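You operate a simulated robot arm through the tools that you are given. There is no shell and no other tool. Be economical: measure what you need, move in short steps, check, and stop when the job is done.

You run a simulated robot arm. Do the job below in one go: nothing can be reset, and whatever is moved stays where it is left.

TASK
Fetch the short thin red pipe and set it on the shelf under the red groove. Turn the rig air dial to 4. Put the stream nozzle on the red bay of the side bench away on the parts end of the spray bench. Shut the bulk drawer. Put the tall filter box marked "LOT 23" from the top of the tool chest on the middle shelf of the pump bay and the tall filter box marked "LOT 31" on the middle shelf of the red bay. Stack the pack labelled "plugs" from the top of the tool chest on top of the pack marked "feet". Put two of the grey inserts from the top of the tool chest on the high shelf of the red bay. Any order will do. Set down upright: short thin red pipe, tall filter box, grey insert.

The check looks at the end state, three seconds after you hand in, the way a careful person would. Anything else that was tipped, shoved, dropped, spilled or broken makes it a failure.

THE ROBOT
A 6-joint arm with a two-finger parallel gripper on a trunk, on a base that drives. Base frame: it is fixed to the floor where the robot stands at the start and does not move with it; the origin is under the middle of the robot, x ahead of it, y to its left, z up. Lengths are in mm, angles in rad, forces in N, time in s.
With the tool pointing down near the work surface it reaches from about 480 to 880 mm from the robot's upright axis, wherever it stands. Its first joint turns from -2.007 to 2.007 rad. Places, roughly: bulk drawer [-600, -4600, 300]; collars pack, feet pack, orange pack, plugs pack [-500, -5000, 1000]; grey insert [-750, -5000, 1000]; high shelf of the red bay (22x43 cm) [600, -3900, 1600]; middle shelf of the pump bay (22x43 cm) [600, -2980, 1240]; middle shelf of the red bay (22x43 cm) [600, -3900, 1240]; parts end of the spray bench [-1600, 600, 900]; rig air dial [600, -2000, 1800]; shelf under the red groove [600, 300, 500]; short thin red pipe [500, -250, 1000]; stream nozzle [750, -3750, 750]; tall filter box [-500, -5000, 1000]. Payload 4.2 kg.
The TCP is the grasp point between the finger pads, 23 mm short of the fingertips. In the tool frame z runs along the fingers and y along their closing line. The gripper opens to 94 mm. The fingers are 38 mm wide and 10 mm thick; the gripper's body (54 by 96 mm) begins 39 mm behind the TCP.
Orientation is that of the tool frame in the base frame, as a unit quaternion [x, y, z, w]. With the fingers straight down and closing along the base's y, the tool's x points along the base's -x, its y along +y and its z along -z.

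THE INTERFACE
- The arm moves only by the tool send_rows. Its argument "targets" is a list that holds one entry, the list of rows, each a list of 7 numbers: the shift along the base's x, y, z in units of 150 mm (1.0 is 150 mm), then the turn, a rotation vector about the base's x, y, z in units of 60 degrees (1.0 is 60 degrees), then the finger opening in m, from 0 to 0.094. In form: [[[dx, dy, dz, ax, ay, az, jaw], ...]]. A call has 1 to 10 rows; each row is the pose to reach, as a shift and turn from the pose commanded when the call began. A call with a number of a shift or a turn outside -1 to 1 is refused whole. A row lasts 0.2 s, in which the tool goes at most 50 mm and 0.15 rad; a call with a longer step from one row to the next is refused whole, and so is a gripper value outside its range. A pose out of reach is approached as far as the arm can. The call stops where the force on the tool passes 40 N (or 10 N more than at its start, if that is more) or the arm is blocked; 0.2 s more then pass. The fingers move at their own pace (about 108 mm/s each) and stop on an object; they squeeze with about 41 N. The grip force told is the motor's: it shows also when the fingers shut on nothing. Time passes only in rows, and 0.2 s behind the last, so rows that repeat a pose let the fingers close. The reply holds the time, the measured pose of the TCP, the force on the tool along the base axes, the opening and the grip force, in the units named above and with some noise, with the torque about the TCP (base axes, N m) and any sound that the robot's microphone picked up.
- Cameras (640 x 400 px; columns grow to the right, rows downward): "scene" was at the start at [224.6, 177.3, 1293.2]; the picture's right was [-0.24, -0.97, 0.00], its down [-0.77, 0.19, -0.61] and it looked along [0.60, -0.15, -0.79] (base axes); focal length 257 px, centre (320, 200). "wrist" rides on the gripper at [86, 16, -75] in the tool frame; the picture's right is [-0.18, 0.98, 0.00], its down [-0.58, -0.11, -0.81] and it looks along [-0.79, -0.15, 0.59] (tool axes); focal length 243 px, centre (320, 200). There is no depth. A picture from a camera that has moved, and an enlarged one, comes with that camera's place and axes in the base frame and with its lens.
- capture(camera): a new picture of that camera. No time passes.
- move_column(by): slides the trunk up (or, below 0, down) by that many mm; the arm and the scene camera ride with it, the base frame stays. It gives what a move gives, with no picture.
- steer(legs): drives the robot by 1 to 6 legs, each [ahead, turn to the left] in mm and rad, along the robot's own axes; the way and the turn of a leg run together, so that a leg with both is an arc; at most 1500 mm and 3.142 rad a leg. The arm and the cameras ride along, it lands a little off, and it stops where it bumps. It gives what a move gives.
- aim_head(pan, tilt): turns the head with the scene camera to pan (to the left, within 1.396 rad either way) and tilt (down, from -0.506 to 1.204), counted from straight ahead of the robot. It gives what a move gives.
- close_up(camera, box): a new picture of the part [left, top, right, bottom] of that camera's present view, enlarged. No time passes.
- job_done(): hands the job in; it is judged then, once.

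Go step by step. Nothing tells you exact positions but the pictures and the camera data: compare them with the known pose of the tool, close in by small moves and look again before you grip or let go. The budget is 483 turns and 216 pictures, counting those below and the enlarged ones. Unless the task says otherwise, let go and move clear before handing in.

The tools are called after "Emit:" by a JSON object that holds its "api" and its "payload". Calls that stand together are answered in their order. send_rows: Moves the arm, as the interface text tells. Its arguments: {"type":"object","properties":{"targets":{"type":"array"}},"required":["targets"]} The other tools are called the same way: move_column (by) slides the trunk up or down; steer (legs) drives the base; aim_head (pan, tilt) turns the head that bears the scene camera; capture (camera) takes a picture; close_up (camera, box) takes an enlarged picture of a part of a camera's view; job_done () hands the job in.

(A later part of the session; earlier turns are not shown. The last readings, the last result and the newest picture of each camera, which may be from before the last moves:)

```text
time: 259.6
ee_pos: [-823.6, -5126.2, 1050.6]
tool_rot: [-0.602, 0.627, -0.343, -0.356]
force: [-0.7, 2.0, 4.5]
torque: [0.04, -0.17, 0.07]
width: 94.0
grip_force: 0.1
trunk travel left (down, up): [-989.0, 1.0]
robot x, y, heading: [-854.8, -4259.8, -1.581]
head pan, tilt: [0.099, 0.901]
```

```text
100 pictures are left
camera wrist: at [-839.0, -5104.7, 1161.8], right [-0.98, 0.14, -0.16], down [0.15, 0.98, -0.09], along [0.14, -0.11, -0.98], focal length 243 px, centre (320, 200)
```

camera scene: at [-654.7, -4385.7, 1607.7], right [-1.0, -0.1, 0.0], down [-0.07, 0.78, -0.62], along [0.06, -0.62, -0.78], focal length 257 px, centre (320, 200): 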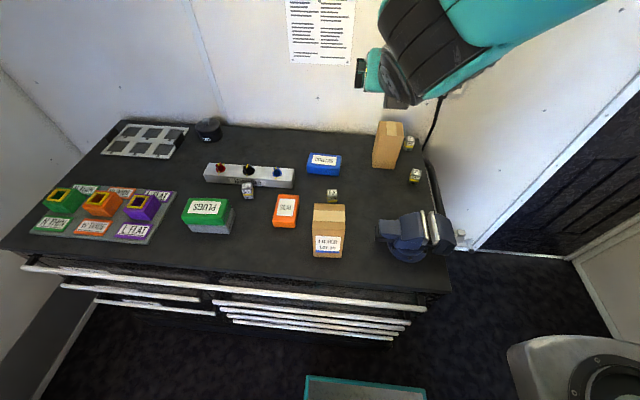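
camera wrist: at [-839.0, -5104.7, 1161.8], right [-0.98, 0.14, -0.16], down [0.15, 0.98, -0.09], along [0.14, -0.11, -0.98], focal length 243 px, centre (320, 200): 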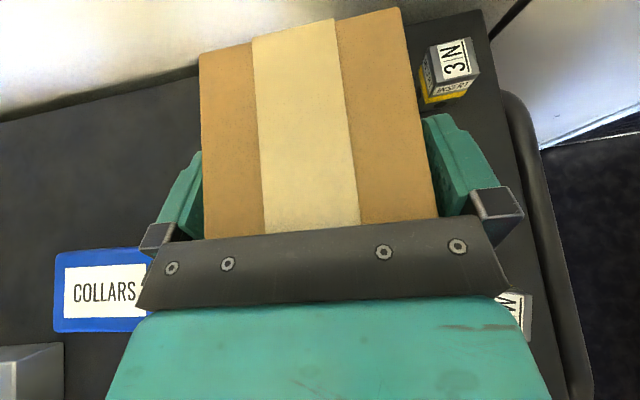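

Emit:
{"api": "send_rows", "payload": {"targets": [[[0, 0.02, 0.01, 0, 0, 0, 0.094], [0, 0.02, 0.01, 0, 0, 0, 0.05], [0, 0.02, 0.01, 0, 0, 0, 0.0], [0, 0.02, 0.01, 0, 0, 0, 0.0], [0, 0.02, 0.01, 0, 0, 0, 0.0]]]}}

Emit:
{"api": "send_rows", "payload": {"targets": [[[0, 0, 0.1, 0, 0, 0, 0.0], [0, 0, 0.25, 0, 0, 0, 0.0], [0, 0.05, 0.5, 0, 0, 0, 0.0], [0, 0.15, 0.75, 0, 0, 0, 0.0], [0, 0.35, 1, 0, 0, 0, 0.0]]]}}

Emit:
{"api": "send_rows", "payload": {"targets": [[[0, 0.15, 0.2, 0, 0, 0, 0.0], [0, 0.35, 0.4, 0, 0, 0, 0.0], [0, 0.5, 0.6, 0, 0, 0, 0.0]]]}}

Emit:
{"api": "capture", "payload": {"camera": "wrist"}}

Emit:
{"api": "capture", "payload": {"camera": "scene"}}

```text
time: 260.8
ee_pos: [-823.8, -5122.1, 1050.6]
tool_rot: [-0.602, 0.628, -0.341, -0.357]
force: [1.0, 0.3, 0.0]
torque: [0.02, -0.03, -0.01]
width: 79.7
grip_force: 40.9
trunk travel left (down, up): [-989.0, 1.0]
robot x, y, heading: [-853.5, -4262.0, -1.573]
head pan, tilt: [0.099, 0.901]
```

```text
time: 262.0
ee_pos: [-821.6, -5066.7, 1201.8]
tool_rot: [-0.602, 0.628, -0.341, -0.357]
force: [0.3, 0.0, -1.7]
torque: [-0.01, 0.01, 0.0]
width: 79.5
grip_force: 41.3
trunk travel left (down, up): [-989.0, 1.0]
robot x, y, heading: [-854.4, -4261.1, -1.573]
head pan, tilt: [0.099, 0.901]
```

```text
time: 262.8
ee_pos: [-820.9, -4993.0, 1291.9]
tool_rot: [-0.602, 0.628, -0.341, -0.357]
force: [-0.1, 0.2, -1.8]
torque: [0.02, -0.01, 0.0]
width: 79.5
grip_force: 40.7
trunk travel left (down, up): [-989.0, 1.0]
robot x, y, heading: [-856.2, -4263.0, -1.574]
head pan, tilt: [0.099, 0.901]
```

```text
99 pictures are left
camera wrist: at [-836.3, -4973.1, 1403.8], right [-0.98, 0.14, -0.16], down [0.15, 0.98, -0.09], along [0.14, -0.11, -0.98], focal length 243 px, centre (320, 200)
```

wrist: 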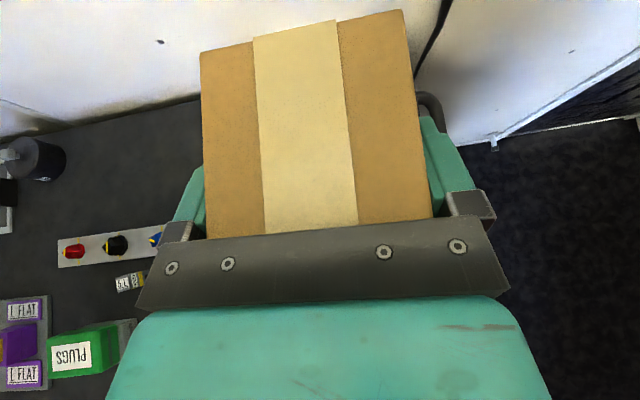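

```text
98 pictures are left
camera scene: at [-655.0, -4489.7, 1607.6], right [-1.0, -0.1, 0.0], down [-0.07, 0.78, -0.62], along [0.06, -0.62, -0.78], focal length 257 px, centre (320, 200)
```

scene: 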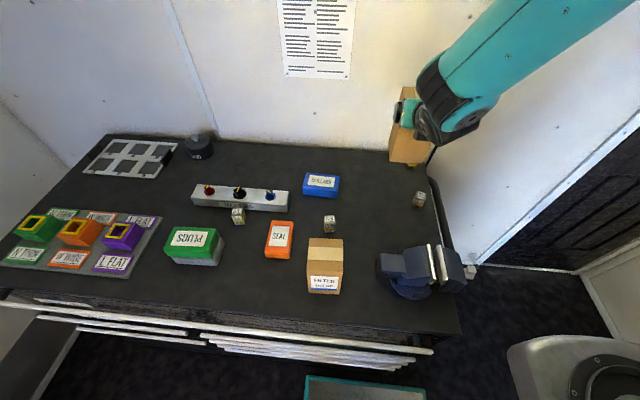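

LOT 31 in hand. Reverse, turn to face the shelves and look at the red bay.

Emit:
{"api": "steer", "payload": {"legs": [[-260, 0], [0, 1.574], [350, 0]]}}

Emit:
{"api": "aim_head", "payload": {"pan": 0.1, "tilt": 0.3}}

Emit:
{"api": "capture", "payload": {"camera": "scene"}}

Emit:
{"api": "capture", "payload": {"camera": "wrist"}}

```text
time: 270.3
ee_pos: [215.7, -3968.4, 1292.3]
tool_rot: [0.869, -0.018, 0.494, 0.012]
force: [-0.1, -0.2, -1.4]
torque: [-0.02, 0.02, -0.01]
width: 79.9
grip_force: 40.9
trunk travel left (down, up): [-989.0, 1.0]
robot x, y, heading: [-517.0, -4005.0, -0.004]
head pan, tilt: [0.099, 0.901]
```

```text
time: 271.3
ee_pos: [216.0, -3969.4, 1292.5]
tool_rot: [0.87, -0.016, 0.493, 0.01]
force: [0.9, -0.8, -2.0]
torque: [-0.04, 0.0, 0.01]
width: 79.7
grip_force: 41.0
trunk travel left (down, up): [-989.0, 1.0]
robot x, y, heading: [-517.0, -4010.3, -0.003]
head pan, tilt: [0.099, 0.3]
```

```text
97 pictures are left
camera scene: at [-270.9, -3801.3, 1659.9], right [0.1, -1.0, 0.0], down [-0.3, -0.03, -0.95], along [0.95, 0.09, -0.3], focal length 257 px, centre (320, 200)
```

scene: 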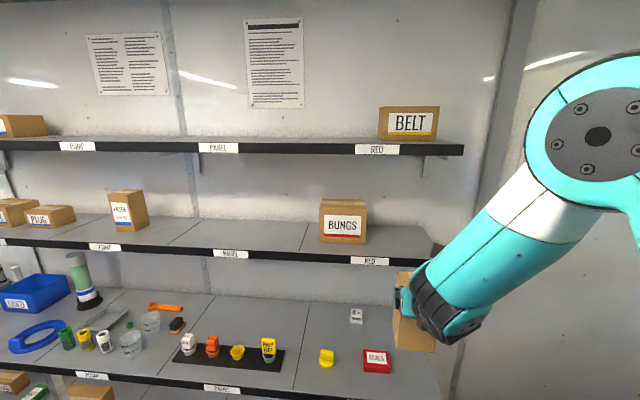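

```text
96 pictures are left
camera wrist: at [195.2, -3983.7, 1403.7], right [-0.14, -0.98, -0.16], down [-0.98, 0.15, -0.09], along [0.11, 0.14, -0.98], focal length 243 px, centre (320, 200)
```

wrist: 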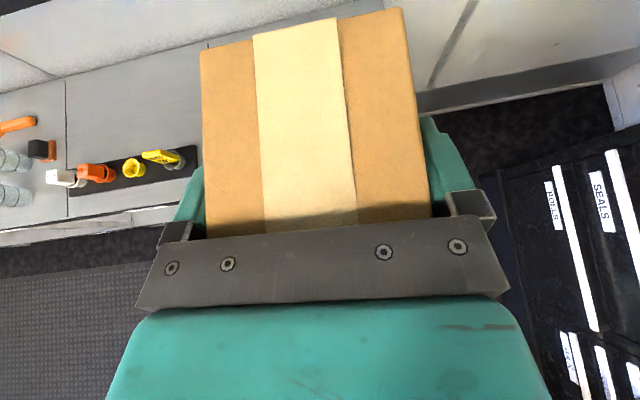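

BUNGS occupies the left half of the red bay's middle shelf (y≈-3724..-3888); I'll place LOT 31 at y≈-4000.

Emit:
{"api": "send_rows", "payload": {"targets": [[[0, -0.05, 0.2, 0, 0, 0.035, 0.0], [0, -0.1, 0.4, 0, 0, 0.035, 0.0], [0, -0.15, 0.6, 0, 0, 0.035, 0.0], [0, -0.2, 0.77, 0, 0, 0.035, 0.0]]]}}

Emit:
{"api": "steer", "payload": {"legs": [[220, 0]]}}

Emit:
{"api": "capture", "payload": {"camera": "scene"}}

Emit:
{"api": "capture", "payload": {"camera": "wrist"}}

```text
time: 272.3
ee_pos: [216.5, -3997.7, 1409.7]
tool_rot: [0.869, -0.001, 0.494, 0.002]
force: [0.7, -0.3, -3.1]
torque: [-0.02, 0.02, -0.02]
width: 79.7
grip_force: 40.8
trunk travel left (down, up): [-989.0, 1.0]
robot x, y, heading: [-516.7, -4004.2, -0.003]
head pan, tilt: [0.099, 0.3]
```

```text
time: 274.0
ee_pos: [434.2, -3992.4, 1408.9]
tool_rot: [0.87, 0.001, 0.494, 0.001]
force: [-0.6, -0.1, -1.1]
torque: [-0.01, 0.0, 0.02]
width: 79.5
grip_force: 40.8
trunk travel left (down, up): [-989.0, 1.0]
robot x, y, heading: [-299.6, -4006.3, 0.007]
head pan, tilt: [0.099, 0.3]
```

```text
95 pictures are left
camera scene: at [-55.8, -3799.5, 1660.0], right [0.1, -0.99, 0.0], down [-0.29, -0.03, -0.96], along [0.95, 0.1, -0.3], focal length 257 px, centre (320, 200)
```

scene: 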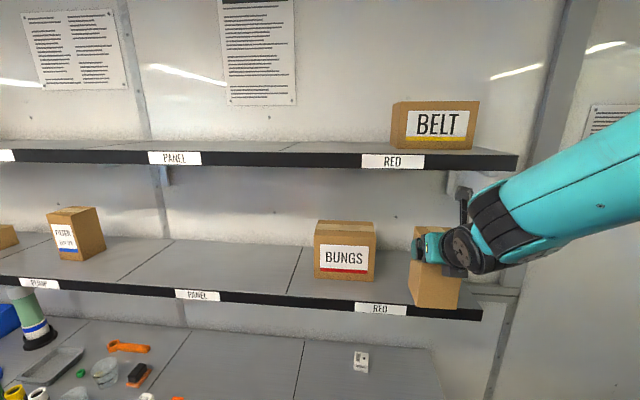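

```text
94 pictures are left
camera wrist: at [412.5, -4008.2, 1520.6], right [-0.09, -0.98, -0.16], down [-0.99, 0.11, -0.09], along [0.1, 0.15, -0.98], focal length 243 px, centre (320, 200)
```

wrist: 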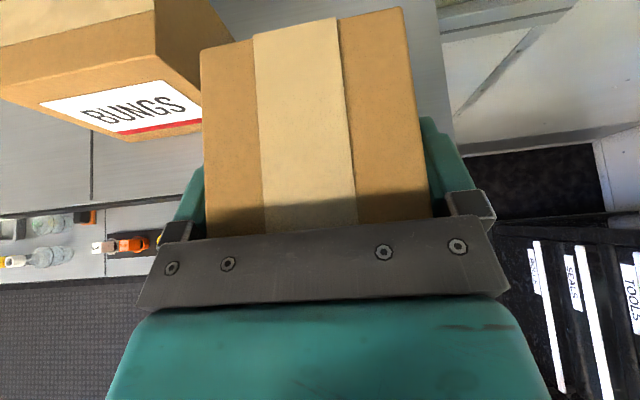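

Emit:
{"api": "steer", "payload": {"legs": [[95, 0]]}}

Emit:
{"api": "send_rows", "payload": {"targets": [[[0.18, 0.03, 0, 0, 0, 0, 0.0], [0.37, 0.06, 0, 0, 0, 0, 0.0], [0.37, 0.06, -0.1, 0, 0, 0, 0.0], [0.37, 0.06, -0.2, 0, 0, 0, 0.0]]]}}

Emit:
{"api": "close_up", "payload": {"camera": "scene", "box": [300, 180, 500, 305]}}

Emit:
{"api": "capture", "payload": {"camera": "wrist"}}

```text
time: 275.1
ee_pos: [527.8, -3992.2, 1409.1]
tool_rot: [0.87, 0.001, 0.494, 0.0]
force: [-0.6, -0.2, -2.1]
torque: [-0.03, 0.0, -0.02]
width: 79.7
grip_force: 41.4
trunk travel left (down, up): [-989.0, 1.0]
robot x, y, heading: [-200.7, -4006.7, 0.004]
head pan, tilt: [0.099, 0.3]
```

```text
time: 276.1
ee_pos: [584.6, -3982.9, 1379.0]
tool_rot: [0.869, 0.002, 0.494, 0.0]
force: [-0.1, -0.7, -1.6]
torque: [0.02, 0.03, 0.01]
width: 79.5
grip_force: 40.4
trunk travel left (down, up): [-989.0, 1.0]
robot x, y, heading: [-203.3, -4003.1, 0.005]
head pan, tilt: [0.099, 0.3]
```

```text
3.20 times, centred on (400, 242) of scene
camera zoom: at [40.2, -3799.2, 1660.0], right [0.1, -0.99, 0.0], down [-0.29, -0.03, -0.96], along [0.95, 0.1, -0.3], focal length 822 px, centre (64, 64)
```

zoom: 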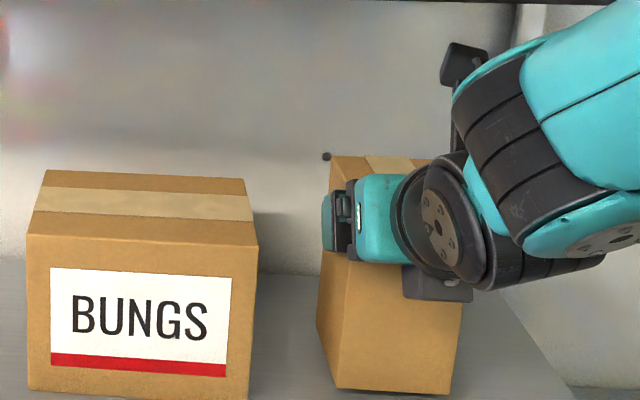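

```text
92 pictures are left
camera wrist: at [564.4, -3999.4, 1489.9], right [-0.09, -0.98, -0.16], down [-0.99, 0.11, -0.09], along [0.1, 0.15, -0.98], focal length 243 px, centre (320, 200)
```

wrist: 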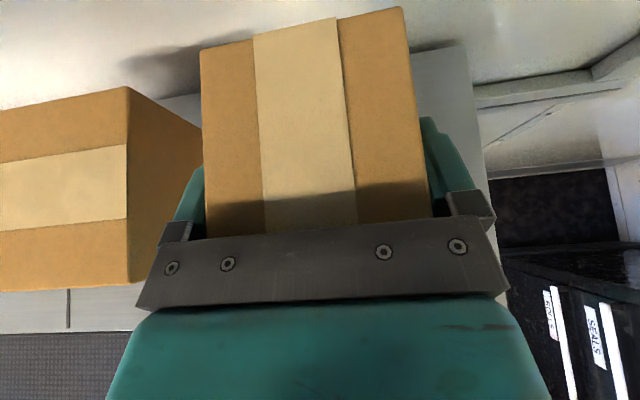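

Emit:
{"api": "send_rows", "payload": {"targets": [[[0, 0, -0.03, 0, 0, 0, 0.0], [0, 0, -0.055, 0, 0, 0, 0.0]]]}}

Emit:
{"api": "send_rows", "payload": {"targets": [[[0, 0, -0.012, 0, 0, 0, 0.0], [0, 0, -0.024, 0, 0, 0, 0.0]]]}}

```text
time: 276.7
ee_pos: [585.4, -3983.5, 1371.5]
tool_rot: [0.87, 0.002, 0.493, 0.0]
force: [-0.5, 0.9, -1.3]
torque: [-0.01, 0.04, -0.01]
width: 79.8
grip_force: 40.8
trunk travel left (down, up): [-989.0, 1.0]
robot x, y, heading: [-202.6, -4002.6, 0.002]
head pan, tilt: [0.099, 0.3]
```

```text
time: 277.3
ee_pos: [583.6, -3984.6, 1369.2]
tool_rot: [0.868, 0.001, 0.497, 0.0]
force: [-5.6, -0.8, 16.6]
torque: [0.03, -0.27, -0.04]
width: 79.9
grip_force: 40.7
trunk travel left (down, up): [-989.0, 1.0]
robot x, y, heading: [-203.9, -4004.0, 0.008]
head pan, tilt: [0.099, 0.3]
```

Contact. Release and retreat.

Emit:
{"api": "send_rows", "payload": {"targets": [[[0, 0, 0.008, 0, 0, 0, 0.0], [0, 0, 0.008, 0, 0, 0, 0.094], [0, 0, 0.008, 0, 0, 0, 0.094], [0, 0, 0.008, 0, 0, 0, 0.094]]]}}

Emit:
{"api": "send_rows", "payload": {"targets": [[[-0.1, 0, 0.05, 0, 0, 0, 0.094], [-0.25, 0, 0.12, 0, 0, 0, 0.094], [-0.5, 0, 0.2, 0, 0, 0, 0.094], [-0.75, 0, 0.25, 0, 0, 0, 0.094], [-1, 0, 0.25, 0, 0, 0, 0.094]]]}}

Emit:
{"api": "steer", "payload": {"legs": [[-250, 0]]}}

Emit:
{"api": "aim_head", "payload": {"pan": 0.2, "tilt": 0.4}}

Emit:
{"api": "capture", "payload": {"camera": "scene"}}

```text
time: 278.3
ee_pos: [585.0, -3983.7, 1367.7]
tool_rot: [0.87, 0.001, 0.493, 0.0]
force: [-0.8, 0.0, -0.3]
torque: [0.01, 0.02, 0.0]
width: 94.1
grip_force: 0.0
trunk travel left (down, up): [-989.0, 1.0]
robot x, y, heading: [-201.3, -4002.6, -0.001]
head pan, tilt: [0.099, 0.3]
```

```text
time: 279.5
ee_pos: [434.1, -3985.1, 1405.7]
tool_rot: [0.87, 0.001, 0.494, 0.0]
force: [0.5, -0.6, 0.0]
torque: [0.0, 0.01, 0.0]
width: 93.9
grip_force: 0.0
trunk travel left (down, up): [-989.0, 1.0]
robot x, y, heading: [-207.0, -4006.2, 0.006]
head pan, tilt: [0.099, 0.3]
```

```text
time: 281.4
ee_pos: [186.6, -3984.8, 1405.5]
tool_rot: [0.869, 0.002, 0.494, -0.001]
force: [0.1, -0.2, 0.1]
torque: [-0.01, 0.0, 0.0]
width: 93.8
grip_force: 0.0
trunk travel left (down, up): [-989.0, 1.0]
robot x, y, heading: [-453.3, -4007.1, 0.004]
head pan, tilt: [0.099, 0.3]
```

```text
time: 282.0
ee_pos: [186.0, -3984.8, 1404.9]
tool_rot: [0.87, 0.002, 0.494, 0.0]
force: [0.3, 0.4, 0.0]
torque: [0.01, 0.02, 0.02]
width: 94.1
grip_force: 0.1
trunk travel left (down, up): [-989.0, 1.0]
robot x, y, heading: [-451.0, -4005.0, -0.001]
head pan, tilt: [0.201, 0.4]
```

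```text
91 pictures are left
camera scene: at [-209.5, -3790.9, 1650.8], right [0.2, -0.98, 0.0], down [-0.38, -0.08, -0.92], along [0.9, 0.19, -0.39], focal length 257 px, centre (320, 200)
```

scene: 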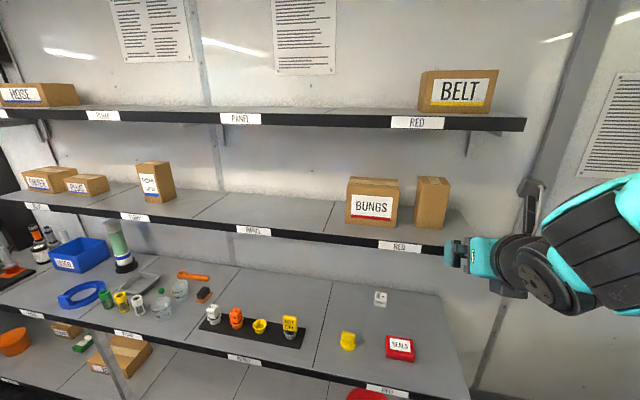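

LOT 31 is placed. Look at the red bay's bench top to identify the stream nozzle, and at the high shelf.

Emit:
{"api": "close_up", "payload": {"camera": "scene", "box": [320, 275, 440, 350]}}

Emit:
{"api": "close_up", "payload": {"camera": "scene", "box": [190, 285, 318, 365]}}

Emit:
{"api": "close_up", "payload": {"camera": "scene", "box": [230, 50, 550, 250]}}

```text
5.33 times, centred on (380, 312) of scene
camera zoom: at [-209.5, -3790.9, 1650.8], right [0.2, -0.98, 0.0], down [-0.38, -0.08, -0.92], along [0.9, 0.19, -0.39], focal length 1370 px, centre (0, -400)
```

zoom: 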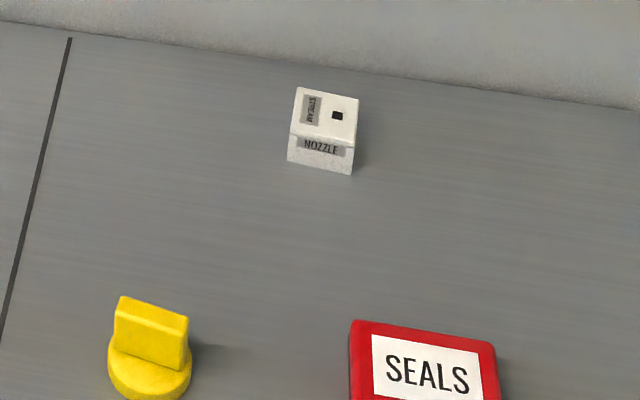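

```text
5.00 times, centred on (254, 325) of scene
camera zoom: at [-209.5, -3790.9, 1650.8], right [0.2, -0.98, 0.0], down [-0.38, -0.08, -0.92], along [0.9, 0.19, -0.39], focal length 1284 px, centre (650, -425)
```

zoom: 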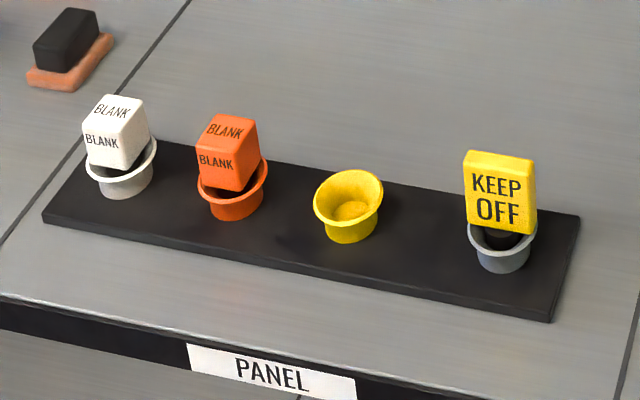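

```text
2.00 times, centred on (390, 150) of scene
camera zoom: at [-209.5, -3790.9, 1650.8], right [0.2, -0.98, 0.0], down [-0.38, -0.08, -0.92], along [0.9, 0.19, -0.39], focal length 514 px, centre (180, 300)
```

zoom: 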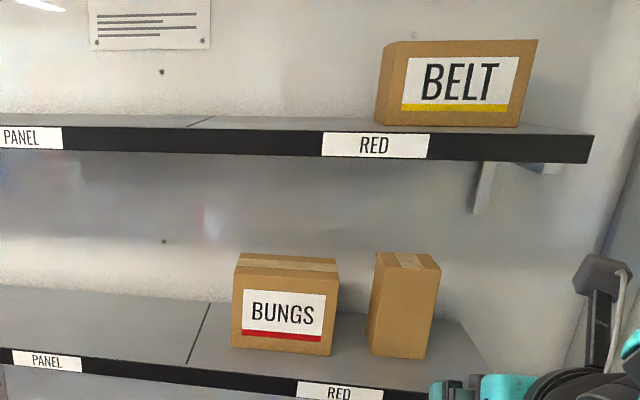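

The stream nozzle is the white block at the back of the red bay bench (~(740,-3877)). First the inserts: I'll use a 30° tool pitch, and start with the free-standing 3W insert near (-926,-5037).

Emit:
{"api": "send_rows", "payload": {"targets": [[[0, 0, 0, 0, 0.13, 0, 0.07], [0, 0, 0, 0, 0.26, 0, 0.07], [0, 0, 0, 0, 0.39, 0, 0.07], [0, 0, 0, 0, 0.49, 0, 0.07]]]}}

Emit:
{"api": "steer", "payload": {"legs": [[-490, 0], [0, -1.571], [250, 0]]}}

Emit:
{"api": "capture", "payload": {"camera": "wrist"}}

```text
time: 283.0
ee_pos: [185.8, -3984.9, 1405.5]
tool_rot: [0.966, 0.001, 0.257, 0.0]
force: [-0.8, -0.3, 0.1]
torque: [0.02, 0.03, 0.0]
width: 69.7
grip_force: 0.0
trunk travel left (down, up): [-989.0, 1.0]
robot x, y, heading: [-452.7, -4004.9, 0.002]
head pan, tilt: [0.201, 0.4]
```

```text
time: 291.1
ee_pos: [-899.5, -4893.9, 1406.0]
tool_rot: [0.69, -0.676, 0.184, 0.181]
force: [-0.5, 0.2, 0.1]
torque: [0.02, -0.01, 0.02]
width: 69.9
grip_force: 0.0
trunk travel left (down, up): [-989.0, 1.0]
robot x, y, heading: [-927.6, -4259.8, -1.55]
head pan, tilt: [0.201, 0.4]
```

```text
87 pictures are left
camera wrist: at [-915.5, -4932.5, 1512.6], right [-0.99, 0.14, -0.09], down [0.09, 0.91, 0.41], along [0.14, 0.4, -0.91], focal length 243 px, centre (320, 200)
```

wrist: 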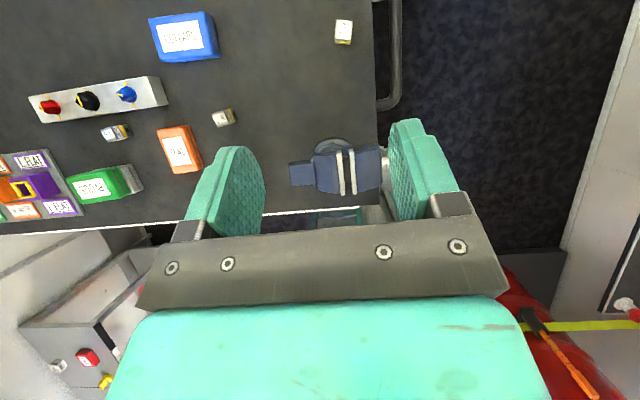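

Emit:
{"api": "close_up", "payload": {"camera": "wrist", "box": [304, 0, 384, 50]}}

Emit:
{"api": "close_up", "payload": {"camera": "wrist", "box": [180, 80, 276, 140]}}

```text
8.00 times, centred on (344, 25) of wrist
camera zoom: at [-915.5, -4932.5, 1512.6], right [-0.99, 0.14, -0.09], down [0.09, 0.91, 0.41], along [0.14, 0.4, -0.91], focal length 1941 px, centre (128, 1600)
```

zoom: 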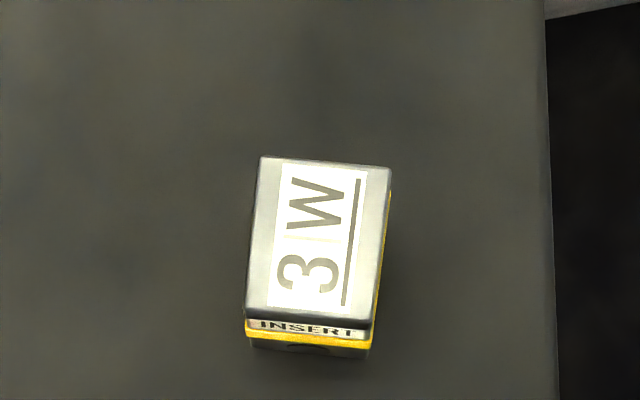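

```text
6.67 times, centred on (228, 110) of wrist
camera zoom: at [-915.5, -4932.5, 1512.6], right [-0.99, 0.14, -0.09], down [0.09, 0.91, 0.41], along [0.14, 0.4, -0.91], focal length 1618 px, centre (933, 800)
```

zoom: 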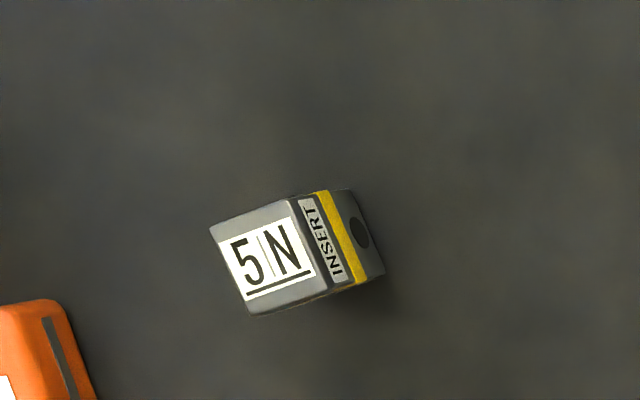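

The 3W insert is 30 mm square, centre about (-924,-5031), yaw ≈-13°. I'll align and come down above it.

Emit:
{"api": "send_rows", "payload": {"targets": [[[-0.05, -0.2, 0, 0, 0, -0.08, 0.055], [-0.1, -0.4, -0.1, 0, 0, -0.16, 0.055], [-0.163, -0.6, -0.2, 0, 0, -0.24, 0.055], [-0.163, -0.8, -0.4, 0, 0, -0.24, 0.055], [-0.163, -0.913, -0.65, 0, 0, -0.24, 0.055]]]}}

Emit:
{"api": "send_rows", "payload": {"targets": [[[0, 0, -0.3, 0, 0, 0, 0.055], [0, 0, -0.6, 0, 0, 0, 0.055], [0, 0, -0.8, 0, 0, 0, 0.055], [0, 0, -1, 0, 0, 0, 0.055]]]}}

Emit:
{"api": "capture", "payload": {"camera": "wrist"}}

```text
time: 292.3
ee_pos: [-925.2, -5031.5, 1309.7]
tool_rot: [-0.599, 0.758, -0.159, -0.202]
force: [0.3, 0.2, 0.1]
torque: [-0.02, 0.02, 0.02]
width: 54.9
grip_force: 0.0
trunk travel left (down, up): [-989.0, 1.0]
robot x, y, heading: [-928.4, -4263.2, -1.549]
head pan, tilt: [0.201, 0.4]
```

```text
time: 293.3
ee_pos: [-924.3, -5030.5, 1158.5]
tool_rot: [-0.6, 0.758, -0.159, -0.201]
force: [-0.2, -0.3, 0.8]
torque: [-0.03, 0.01, -0.02]
width: 55.0
grip_force: 0.1
trunk travel left (down, up): [-989.0, 1.0]
robot x, y, heading: [-930.2, -4253.3, -1.551]
head pan, tilt: [0.201, 0.4]
```

```text
84 pictures are left
camera wrist: at [-948.7, -5063.2, 1265.8], right [-0.92, 0.38, -0.09], down [0.31, 0.86, 0.41], along [0.24, 0.35, -0.91], focal length 243 px, centre (320, 200)
```

wrist: 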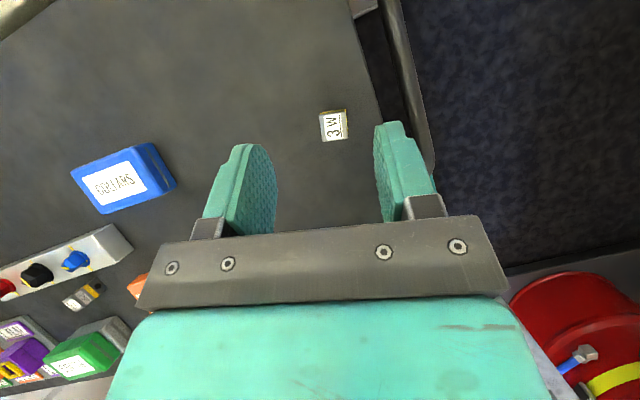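

Emit:
{"api": "send_rows", "payload": {"targets": [[[0.005, 0, -0.3, 0, 0, 0, 0.055], [0.01, -0.01, -0.6, 0, 0, 0, 0.055], [0.01, -0.01, -0.8, 0, 0, 0, 0.055], [0.01, -0.01, -1, 0, 0, 0, 0.055]]]}}

Emit:
{"api": "capture", "payload": {"camera": "wrist"}}

```text
time: 294.3
ee_pos: [-918.3, -5032.7, 1008.4]
tool_rot: [-0.601, 0.757, -0.16, -0.201]
force: [-0.1, 0.2, -0.5]
torque: [0.01, 0.03, 0.0]
width: 54.7
grip_force: 0.0
trunk travel left (down, up): [-989.0, 1.0]
robot x, y, heading: [-930.8, -4256.7, -1.55]
head pan, tilt: [0.201, 0.4]
```

```text
83 pictures are left
camera wrist: at [-944.1, -5065.4, 1114.9], right [-0.92, 0.38, -0.09], down [0.31, 0.86, 0.41], along [0.23, 0.35, -0.91], focal length 243 px, centre (320, 200)
```

wrist: 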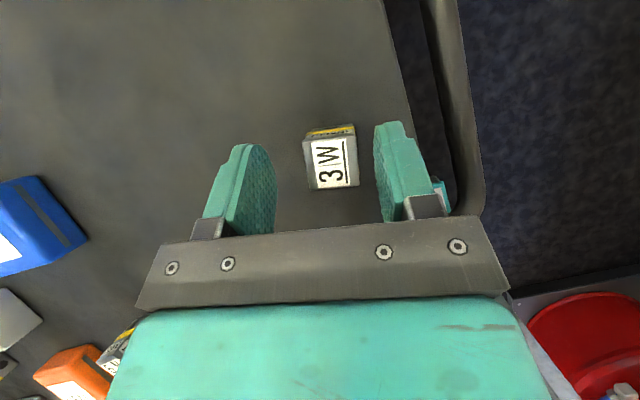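

Emit:
{"api": "send_rows", "payload": {"targets": [[[-0.015, 0, -0.1, 0, 0, 0, 0.055], [-0.02, 0, -0.2, 0, 0, 0, 0.055], [-0.02, 0, -0.3, 0, 0, 0, 0.055]]]}}

Emit:
{"api": "send_rows", "payload": {"targets": [[[0, 0, 0, 0, 0, 0, 0.02], [0, 0, 0, 0, 0, 0, 0.0], [0, 0, 0, 0, 0, 0, 0.0], [0, 0, 0, 0, 0, 0, 0.0]]]}}

Emit:
{"api": "send_rows", "payload": {"targets": [[[0, 0, 0.1, 0, 0, 0, 0.0], [0, 0, 0.3, 0, 0, 0, 0.0], [0, 0, 0.6, 0, 0, 0, 0.0]]]}}

Emit:
{"api": "capture", "payload": {"camera": "wrist"}}

```text
time: 295.1
ee_pos: [-924.0, -5033.4, 963.4]
tool_rot: [-0.6, 0.757, -0.16, -0.201]
force: [0.6, -0.3, 0.0]
torque: [0.0, 0.0, -0.03]
width: 55.0
grip_force: 0.1
trunk travel left (down, up): [-989.0, 1.0]
robot x, y, heading: [-932.3, -4259.0, -1.546]
head pan, tilt: [0.201, 0.4]
```

```text
time: 296.1
ee_pos: [-923.6, -5034.1, 962.8]
tool_rot: [-0.6, 0.757, -0.16, -0.201]
force: [0.4, 0.7, 0.6]
torque: [-0.01, -0.01, 0.0]
width: 29.8
grip_force: 40.8
trunk travel left (down, up): [-989.0, 1.0]
robot x, y, heading: [-933.8, -4257.2, -1.551]
head pan, tilt: [0.201, 0.4]
```

```text
time: 296.9
ee_pos: [-925.7, -5032.4, 1054.4]
tool_rot: [-0.6, 0.758, -0.159, -0.202]
force: [0.4, -0.1, -1.2]
torque: [0.02, 0.04, -0.01]
width: 29.7
grip_force: 41.4
trunk travel left (down, up): [-989.0, 1.0]
robot x, y, heading: [-930.4, -4259.2, -1.55]
head pan, tilt: [0.201, 0.4]
```

```text
82 pictures are left
camera wrist: at [-950.8, -5065.2, 1160.6], right [-0.92, 0.38, -0.09], down [0.31, 0.86, 0.41], along [0.23, 0.35, -0.91], focal length 243 px, centre (320, 200)
```

wrist: 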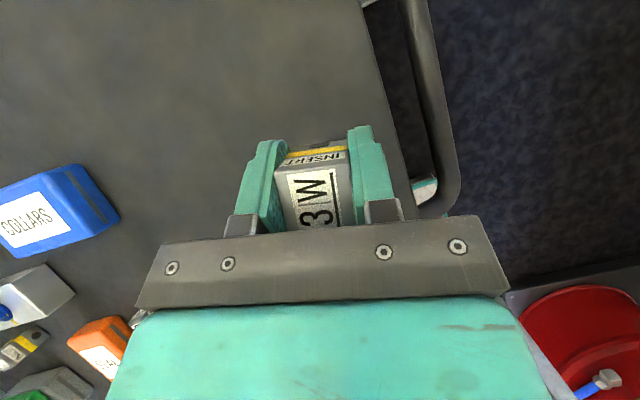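

Got 3W. Lift, straighten yaw and carry it to the red bay.

Emit:
{"api": "send_rows", "payload": {"targets": [[[0, 0, 0.3, 0, 0, 0, 0.0], [0, 0.1, 0.55, 0, 0, 0.08, 0.0], [0.05, 0.3, 0.75, 0, 0, 0.16, 0.0], [0.1, 0.5, 0.9, 0, 0, 0.24, 0.0], [0.163, 0.7, 1, 0, 0, 0.24, 0.0]]]}}

Emit:
{"api": "send_rows", "payload": {"targets": [[[0, 0, 0.3, 0, 0, 0, 0.0], [0, 0.1, 0.6, 0, 0, 0, 0.0], [0, 0.2, 0.8, 0, 0, 0, 0.0], [0, 0.2, 1, 0, 0, 0, 0.0]]]}}

Emit:
{"api": "steer", "payload": {"legs": [[-330, 0], [0, 1.55], [450, 0]]}}

Emit:
{"api": "aim_head", "payload": {"pan": 0.1, "tilt": 0.1}}

Emit:
{"api": "capture", "payload": {"camera": "scene"}}

```text
time: 298.1
ee_pos: [-899.7, -4927.4, 1203.0]
tool_rot: [0.69, -0.677, 0.183, 0.18]
force: [-1.2, -0.6, -1.6]
torque: [0.0, -0.03, -0.02]
width: 29.6
grip_force: 41.4
trunk travel left (down, up): [-989.0, 1.0]
robot x, y, heading: [-930.5, -4255.9, -1.547]
head pan, tilt: [0.201, 0.4]
```

```text
time: 299.1
ee_pos: [-900.3, -4898.5, 1353.3]
tool_rot: [0.69, -0.677, 0.183, 0.18]
force: [0.6, 0.1, -0.2]
torque: [-0.04, 0.05, 0.02]
width: 29.6
grip_force: 41.6
trunk travel left (down, up): [-989.0, 1.0]
robot x, y, heading: [-930.1, -4255.1, -1.551]
head pan, tilt: [0.201, 0.4]
```

```text
time: 307.4
ee_pos: [160.1, -3926.4, 1352.0]
tool_rot: [0.966, -0.006, 0.258, 0.002]
force: [-0.4, 0.5, -1.3]
torque: [-0.01, -0.01, 0.0]
width: 29.6
grip_force: 40.8
trunk travel left (down, up): [-989.0, 1.0]
robot x, y, heading: [-485.2, -3933.2, -0.017]
head pan, tilt: [0.201, 0.4]
```

```text
time: 308.1
ee_pos: [158.2, -3927.3, 1352.7]
tool_rot: [0.966, -0.005, 0.257, 0.001]
force: [-0.5, -0.9, -1.3]
torque: [0.0, -0.02, 0.02]
width: 29.7
grip_force: 41.2
trunk travel left (down, up): [-989.0, 1.0]
robot x, y, heading: [-486.2, -3937.3, -0.012]
head pan, tilt: [0.099, 0.099]
```

```text
81 pictures are left
camera scene: at [-238.5, -3734.4, 1678.6], right [0.09, -1.0, 0.0], down [-0.1, -0.01, -0.99], along [0.99, 0.09, -0.1], focal length 257 px, centre (320, 200)
```

scene: 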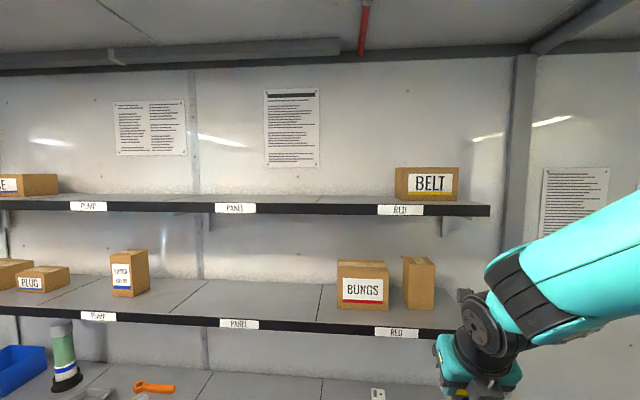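

The red bay's high shelf is free from y≈-3690 to -3890 (BELT on the right). I'll place this insert at about (550,-3815). Raise the arm first.

Emit:
{"api": "send_rows", "payload": {"targets": [[[0, 0.15, 0.25, 0, 0, 0.01, 0.0], [-0.05, 0.3, 0.5, 0, 0, 0.01, 0.0], [-0.1, 0.45, 0.75, 0, 0, 0.01, 0.0], [-0.15, 0.6, 1, 0, 0, 0.01, 0.0]]]}}

Emit:
{"api": "send_rows", "payload": {"targets": [[[0, 0.1, 0.25, 0, 0, 0, 0.0], [-0.05, 0.15, 0.5, 0, 0, 0, 0.0], [-0.1, 0.15, 0.75, 0, 0, 0, 0.0], [-0.1, 0.15, 1, 0, 0, 0, 0.0]]]}}

Emit:
{"api": "steer", "payload": {"legs": [[240, 0.012]]}}

Emit:
{"api": "capture", "payload": {"camera": "scene"}}

Emit:
{"api": "capture", "payload": {"camera": "wrist"}}

```text
time: 309.1
ee_pos: [137.2, -3836.5, 1503.4]
tool_rot: [0.966, -0.002, 0.257, 0.0]
force: [0.4, 0.4, -1.2]
torque: [0.02, 0.0, -0.01]
width: 29.6
grip_force: 40.7
trunk travel left (down, up): [-989.0, 1.0]
robot x, y, heading: [-486.4, -3939.4, -0.011]
head pan, tilt: [0.099, 0.099]
```

```text
time: 310.1
ee_pos: [114.7, -3814.1, 1594.9]
tool_rot: [0.966, -0.002, 0.258, -0.003]
force: [-0.7, 0.3, -1.3]
torque: [0.01, -0.01, -0.02]
width: 29.8
grip_force: 41.0
out of reach, approached as far as the arm can: row 3, 4
trunk travel left (down, up): [-989.0, 1.0]
robot x, y, heading: [-485.9, -3938.8, -0.015]
head pan, tilt: [0.099, 0.099]
```

```text
time: 311.9
ee_pos: [351.7, -3807.5, 1595.7]
tool_rot: [0.967, 0.005, 0.256, -0.005]
force: [0.7, -0.4, -1.0]
torque: [-0.01, 0.0, -0.02]
width: 29.3
grip_force: 41.6
trunk travel left (down, up): [-989.0, 1.0]
robot x, y, heading: [-249.4, -3937.6, 0.001]
head pan, tilt: [0.099, 0.099]
```

```text
80 pictures are left
camera scene: at [-3.0, -3732.5, 1678.7], right [0.1, -0.99, 0.0], down [-0.1, -0.01, -1.0], along [0.99, 0.1, -0.1], focal length 257 px, centre (320, 200)
```

scene: 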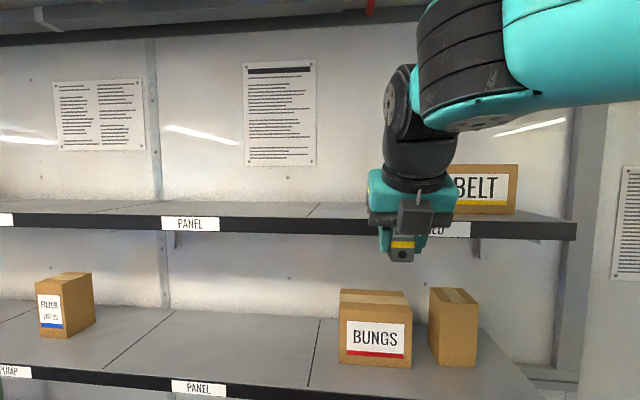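

```text
79 pictures are left
camera wrist: at [389.1, -3823.7, 1702.0], right [-0.15, -0.98, -0.1], down [-0.91, 0.1, 0.41], along [-0.39, 0.15, -0.91], focal length 243 px, centre (320, 200)
```

wrist: 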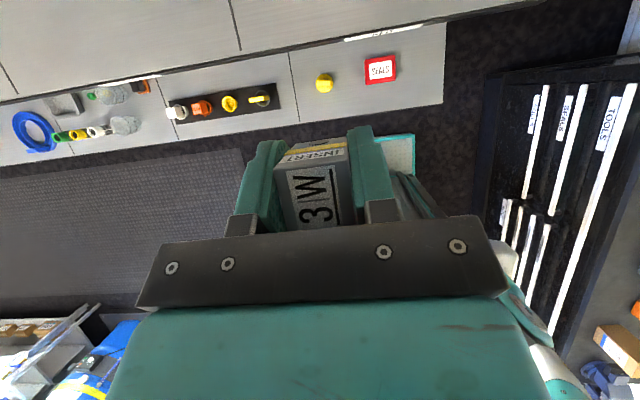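

At a 30° pitch the arm can't get above ~1595, so I'll set this insert down briefly on the free middle shelf of the panel bay and re-grip it at 60°.

Emit:
{"api": "send_rows", "payload": {"targets": [[[-0.1, 0.1, -0.25, 0, 0, 0, 0.0], [-0.1, 0.25, -0.5, 0, 0, 0, 0.0], [-0.1, 0.4, -0.75, 0, 0, 0, 0.0], [-0.1, 0.55, -1, 0, 0, 0, 0.0]]]}}

Emit:
{"api": "send_rows", "payload": {"targets": [[[0, 0.15, -0.2, 0, 0, 0, 0.0], [0, 0.3, -0.4, 0, 0, 0, 0.0], [0, 0.45, -0.65, 0, 0, 0, 0.0], [0, 0.55, -0.9, 0, 0, 0, 0.0]]]}}

Emit:
{"api": "aim_head", "payload": {"pan": 0.3, "tilt": 0.3}}

Emit:
{"api": "capture", "payload": {"camera": "scene"}}

```text
time: 312.9
ee_pos: [338.8, -3725.9, 1442.5]
tool_rot: [0.966, 0.004, 0.257, -0.004]
force: [-0.3, -0.1, -1.5]
torque: [0.04, -0.03, 0.01]
width: 29.4
grip_force: 41.2
trunk travel left (down, up): [-989.0, 1.0]
robot x, y, heading: [-244.7, -3936.6, 0.0]
head pan, tilt: [0.099, 0.099]
```

```text
time: 313.9
ee_pos: [338.2, -3641.5, 1311.3]
tool_rot: [0.966, 0.005, 0.258, -0.005]
force: [0.0, 0.0, -0.8]
torque: [0.02, 0.0, 0.0]
width: 29.5
grip_force: 40.7
trunk travel left (down, up): [-989.0, 1.0]
robot x, y, heading: [-245.2, -3938.7, 0.001]
head pan, tilt: [0.099, 0.099]
```

```text
time: 314.6
ee_pos: [338.1, -3641.8, 1310.6]
tool_rot: [0.966, 0.004, 0.257, -0.004]
force: [-0.9, -0.2, -1.4]
torque: [0.01, 0.01, -0.01]
width: 29.5
grip_force: 41.1
trunk travel left (down, up): [-989.0, 1.0]
robot x, y, heading: [-244.9, -3939.6, -0.003]
head pan, tilt: [0.3, 0.3]
```

```text
78 pictures are left
camera scene: at [-5.0, -3714.0, 1660.0], right [0.3, -0.96, 0.0], down [-0.28, -0.09, -0.96], along [0.91, 0.28, -0.3], focal length 257 px, centre (320, 200)
```

scene: 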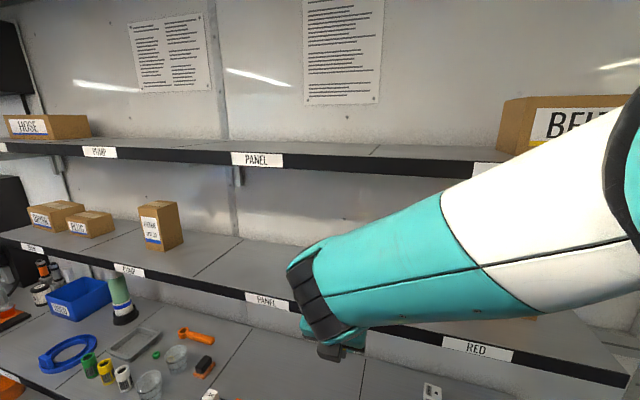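

Emit:
{"api": "steer", "payload": {"legs": [[90, 0]]}}

Emit:
{"api": "send_rows", "payload": {"targets": [[[0.2, 0, 0, 0, 0, 0, 0.0], [0.4, 0, 0, 0, 0, 0, 0.0], [0.6, 0, 0, 0, 0, 0, 0.0], [0.6, 0, -0.1, 0, 0, 0, 0.0]]]}}

Emit:
{"api": "capture", "payload": {"camera": "wrist"}}

Emit:
{"api": "capture", "payload": {"camera": "scene"}}

```text
time: 315.8
ee_pos: [429.6, -3642.4, 1310.8]
tool_rot: [0.966, 0.005, 0.257, -0.004]
force: [0.3, 0.0, -0.6]
torque: [0.01, 0.0, -0.01]
width: 29.9
grip_force: 40.8
trunk travel left (down, up): [-989.0, 1.0]
robot x, y, heading: [-150.2, -3939.8, -0.001]
head pan, tilt: [0.3, 0.3]
```

```text
time: 316.8
ee_pos: [520.4, -3642.4, 1294.2]
tool_rot: [0.966, 0.004, 0.257, -0.005]
force: [-0.4, -0.2, -1.2]
torque: [0.03, 0.0, 0.01]
width: 29.4
grip_force: 41.1
trunk travel left (down, up): [-989.0, 1.0]
robot x, y, heading: [-153.6, -3938.2, 0.002]
head pan, tilt: [0.3, 0.3]
```

```text
77 pictures are left
camera wrist: at [558.0, -3658.1, 1401.3], right [-0.15, -0.98, -0.1], down [-0.91, 0.1, 0.41], along [-0.4, 0.15, -0.91], focal length 243 px, centre (320, 200)
```

wrist: 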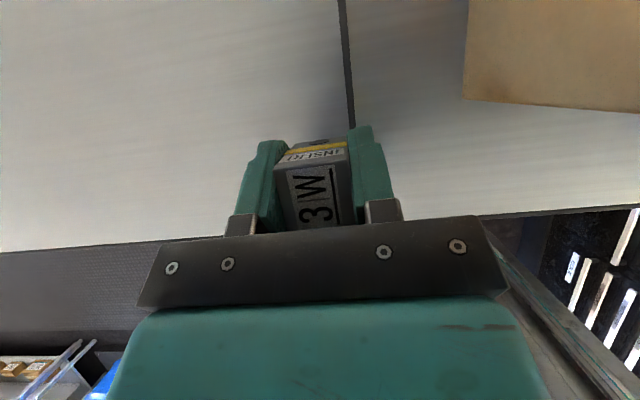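

```text
76 pictures are left
camera scene: at [87.2, -3714.3, 1660.0], right [0.3, -0.96, 0.0], down [-0.28, -0.09, -0.96], along [0.91, 0.28, -0.3], focal length 257 px, centre (320, 200)
```

scene: 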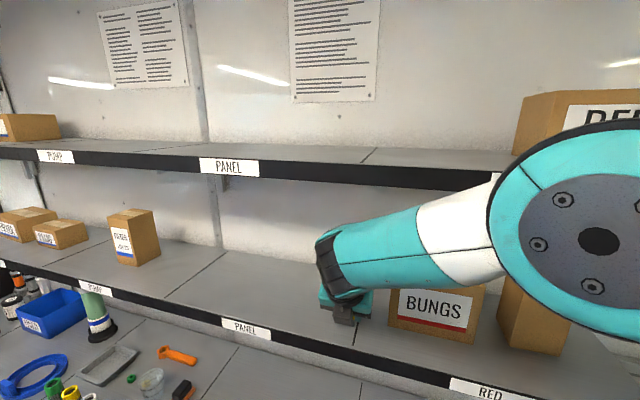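

Emit:
{"api": "send_rows", "payload": {"targets": [[[0, 0, -0.04, 0, 0, 0, 0.0], [0, 0, -0.075, 0, 0, 0, 0.0]]]}}

Emit:
{"api": "send_rows", "payload": {"targets": [[[0, 0, -0.015, 0, 0, 0, 0.0], [0, 0, -0.03, 0, 0, 0, 0.0]]]}}

```text
time: 317.4
ee_pos: [519.5, -3643.0, 1285.2]
tool_rot: [0.966, 0.004, 0.258, -0.004]
force: [-0.5, 1.0, -1.2]
torque: [0.02, 0.03, -0.02]
width: 29.6
grip_force: 41.1
trunk travel left (down, up): [-989.0, 1.0]
robot x, y, heading: [-154.0, -3939.0, 0.002]
head pan, tilt: [0.3, 0.3]
```

```text
time: 318.0
ee_pos: [520.9, -3641.9, 1283.1]
tool_rot: [0.966, 0.002, 0.259, -0.005]
force: [1.1, -1.8, 13.4]
torque: [-0.18, 0.07, 0.01]
width: 29.5
grip_force: 41.1
trunk travel left (down, up): [-989.0, 1.0]
robot x, y, heading: [-154.3, -3935.5, -0.001]
head pan, tilt: [0.3, 0.3]
```

Emit:
{"api": "send_rows", "payload": {"targets": [[[0, 0, 0.015, 0, 0, 0, 0.0], [0, 0, 0.015, 0, 0, 0, 0.06], [0, 0, 0.015, 0, 0, 0, 0.06], [0, 0, 0.15, 0, 0, 0, 0.06], [0, 0, 0.4, 0, 0, 0, 0.06], [0, 0, 0.6, 0, 0, 0, 0.06]]]}}

Emit:
{"api": "send_rows", "payload": {"targets": [[[-0.05, 0, 0, 0, -0.13, 0, 0.06], [-0.1, 0, 0, 0, -0.26, 0, 0.06], [-0.1, 0, 0, 0, -0.39, 0, 0.06], [-0.1, 0, 0, 0, -0.5, 0, 0.06]]]}}

Emit:
{"api": "capture", "payload": {"camera": "wrist"}}

```text
time: 319.4
ee_pos: [519.5, -3642.1, 1369.4]
tool_rot: [0.966, 0.004, 0.257, -0.003]
force: [-0.1, -0.5, 0.3]
torque: [0.0, 0.01, -0.02]
width: 60.0
grip_force: 0.0
trunk travel left (down, up): [-989.0, 1.0]
robot x, y, heading: [-154.1, -3936.2, 0.003]
head pan, tilt: [0.3, 0.3]
```

```text
time: 320.4
ee_pos: [504.8, -3642.2, 1370.6]
tool_rot: [0.866, 0.005, 0.501, -0.003]
force: [-1.0, -0.4, -0.7]
torque: [-0.03, -0.02, -0.01]
width: 60.0
grip_force: 0.1
trunk travel left (down, up): [-989.0, 1.0]
robot x, y, heading: [-154.2, -3941.5, 0.002]
head pan, tilt: [0.3, 0.3]
```

```text
75 pictures are left
camera wrist: at [484.0, -3658.9, 1481.4], right [-0.08, -0.98, -0.16], down [-0.99, 0.1, -0.1], along [0.11, 0.15, -0.98], focal length 243 px, centre (320, 200)
```

wrist: 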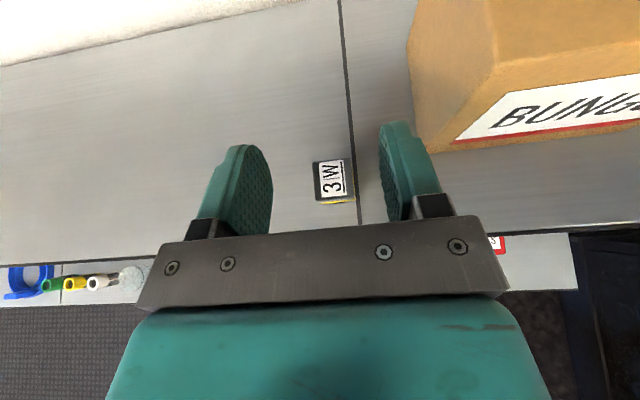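

Emit:
{"api": "send_rows", "payload": {"targets": [[[0.1, 0.005, -0.2, 0, 0, 0, 0.06], [0.1, 0.005, -0.4, 0, 0, 0, 0.06], [0.1, 0.005, -0.57, 0, 0, 0, 0.06]]]}}

Emit:
{"api": "send_rows", "payload": {"targets": [[[0, 0, 0, 0, 0, 0, 0.02], [0, 0, 0, 0, 0, 0, 0.0], [0, 0, 0, 0, 0, 0, 0.0], [0, 0, 0, 0, 0, 0, 0.0]]]}}

Emit:
{"api": "send_rows", "payload": {"targets": [[[0, 0, 0.1, 0, 0, 0, 0.0], [0, 0, 0.3, 0, 0, 0, 0.0], [-0.2, 0, 0.4, 0, 0, 0, 0.0], [-0.5, 0, 0.4, 0, 0, 0, 0.0], [-0.8, 0, 0.4, 0, 0, 0, 0.0]]]}}

Emit:
{"api": "capture", "payload": {"camera": "wrist"}}

```text
time: 321.2
ee_pos: [519.9, -3640.3, 1283.9]
tool_rot: [0.867, 0.004, 0.498, -0.003]
force: [0.0, 0.1, 0.0]
torque: [0.01, 0.02, 0.01]
width: 60.3
grip_force: 0.0
trunk travel left (down, up): [-989.0, 1.0]
robot x, y, heading: [-151.6, -3934.7, 0.0]
head pan, tilt: [0.3, 0.3]
```

```text
time: 322.2
ee_pos: [520.5, -3640.9, 1284.2]
tool_rot: [0.867, 0.005, 0.498, -0.003]
force: [0.2, 0.0, -0.2]
torque: [-0.01, 0.02, 0.01]
width: 29.4
grip_force: 40.7
trunk travel left (down, up): [-989.0, 1.0]
robot x, y, heading: [-155.1, -3934.0, 0.001]
head pan, tilt: [0.3, 0.3]
```

```text
time: 323.4
ee_pos: [411.5, -3649.9, 1345.6]
tool_rot: [0.867, -0.009, 0.499, 0.003]
force: [0.4, 0.0, -1.6]
torque: [0.02, -0.03, 0.02]
width: 29.5
grip_force: 40.3
trunk travel left (down, up): [-989.0, 1.0]
robot x, y, heading: [-159.3, -3937.6, -0.007]
head pan, tilt: [0.3, 0.3]
```

```text
74 pictures are left
camera wrist: at [389.1, -3666.0, 1457.5], right [-0.11, -0.98, -0.16], down [-0.99, 0.13, -0.1], along [0.12, 0.15, -0.98], focal length 243 px, centre (320, 200)
```

wrist: 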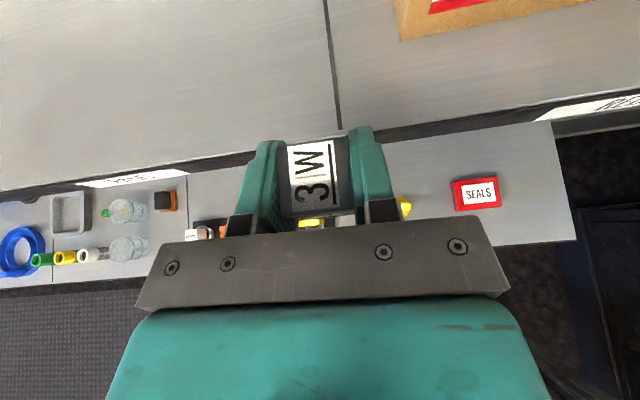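

Re-gripped at 60°. Back out, then raise above the high shelf.

Emit:
{"api": "steer", "payload": {"legs": [[-200, 0.007]]}}

Emit:
{"api": "send_rows", "payload": {"targets": [[[0.1, -0.12, 0.25, 0, 0, 0.02, 0.0], [0.2, -0.25, 0.5, 0, 0, 0.02, 0.0], [0.3, -0.37, 0.75, 0, 0, 0.02, 0.0], [0.4, -0.5, 1, 0, 0, 0.02, 0.0]]]}}

Emit:
{"api": "send_rows", "payload": {"targets": [[[0, -0.12, 0.25, 0, 0, 0, 0.0], [0, -0.25, 0.5, 0, 0, 0, 0.0], [0, -0.37, 0.75, 0, 0, 0, 0.0], [0, -0.5, 1, 0, 0, 0, 0.0]]]}}

Emit:
{"api": "send_rows", "payload": {"targets": [[[0, 0, 0.1, 0, 0, 0, 0.0], [0, 0, 0.2, 0, 0, 0, 0.0]]]}}

Emit:
{"api": "aim_head", "payload": {"pan": 0.2, "tilt": 0.1}}

Emit:
{"api": "capture", "payload": {"camera": "scene"}}

```text
time: 324.9
ee_pos: [208.7, -3645.2, 1344.9]
tool_rot: [0.867, -0.002, 0.499, 0.001]
force: [0.3, 0.3, 0.0]
torque: [-0.01, 0.04, 0.03]
width: 29.6
grip_force: 41.3
trunk travel left (down, up): [-989.0, 1.0]
robot x, y, heading: [-351.7, -3940.3, 0.013]
head pan, tilt: [0.3, 0.3]
```

```text
time: 325.9
ee_pos: [266.6, -3717.9, 1492.1]
tool_rot: [0.867, 0.007, 0.499, -0.004]
force: [-0.1, 0.6, -1.1]
torque: [0.02, 0.0, -0.04]
width: 29.6
grip_force: 41.1
trunk travel left (down, up): [-989.0, 1.0]
robot x, y, heading: [-351.7, -3937.6, 0.013]
head pan, tilt: [0.3, 0.3]
```

```text
time: 326.9
ee_pos: [267.0, -3796.1, 1646.0]
tool_rot: [0.867, 0.008, 0.498, -0.004]
force: [0.4, 0.0, -0.8]
torque: [-0.03, -0.02, -0.02]
width: 29.4
grip_force: 40.9
trunk travel left (down, up): [-989.0, 1.0]
robot x, y, heading: [-353.5, -3935.6, 0.01]
head pan, tilt: [0.3, 0.3]
```

```text
time: 327.6
ee_pos: [266.5, -3794.1, 1650.3]
tool_rot: [0.866, 0.006, 0.499, -0.006]
force: [-0.2, -0.1, -0.4]
torque: [0.01, -0.03, -0.01]
width: 29.4
grip_force: 40.8
out of reach, approached as far as the arm can: row 1, 2
trunk travel left (down, up): [-989.0, 1.0]
robot x, y, heading: [-351.9, -3936.3, 0.01]
head pan, tilt: [0.3, 0.3]
```

```text
time: 328.3
ee_pos: [267.6, -3794.1, 1650.4]
tool_rot: [0.867, 0.006, 0.499, -0.005]
force: [0.1, 0.9, -1.1]
torque: [0.01, 0.0, -0.02]
width: 29.7
grip_force: 41.0
trunk travel left (down, up): [-989.0, 1.0]
robot x, y, heading: [-350.0, -3935.8, 0.008]
head pan, tilt: [0.201, 0.099]
```

```text
73 pictures are left
camera scene: at [-112.0, -3722.1, 1678.6], right [0.21, -0.98, 0.0], down [-0.1, -0.02, -0.99], along [0.97, 0.21, -0.1], focal length 257 px, centre (320, 200)
```

scene: 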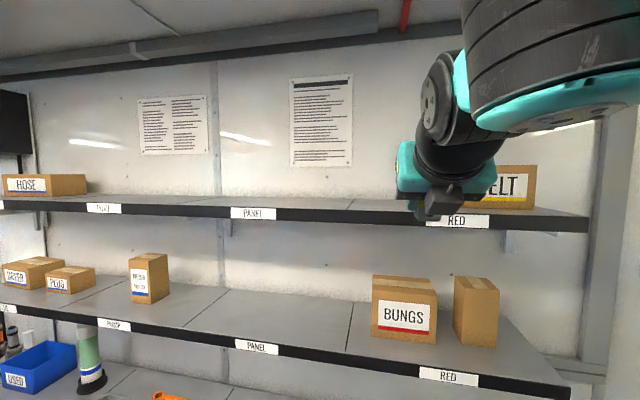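

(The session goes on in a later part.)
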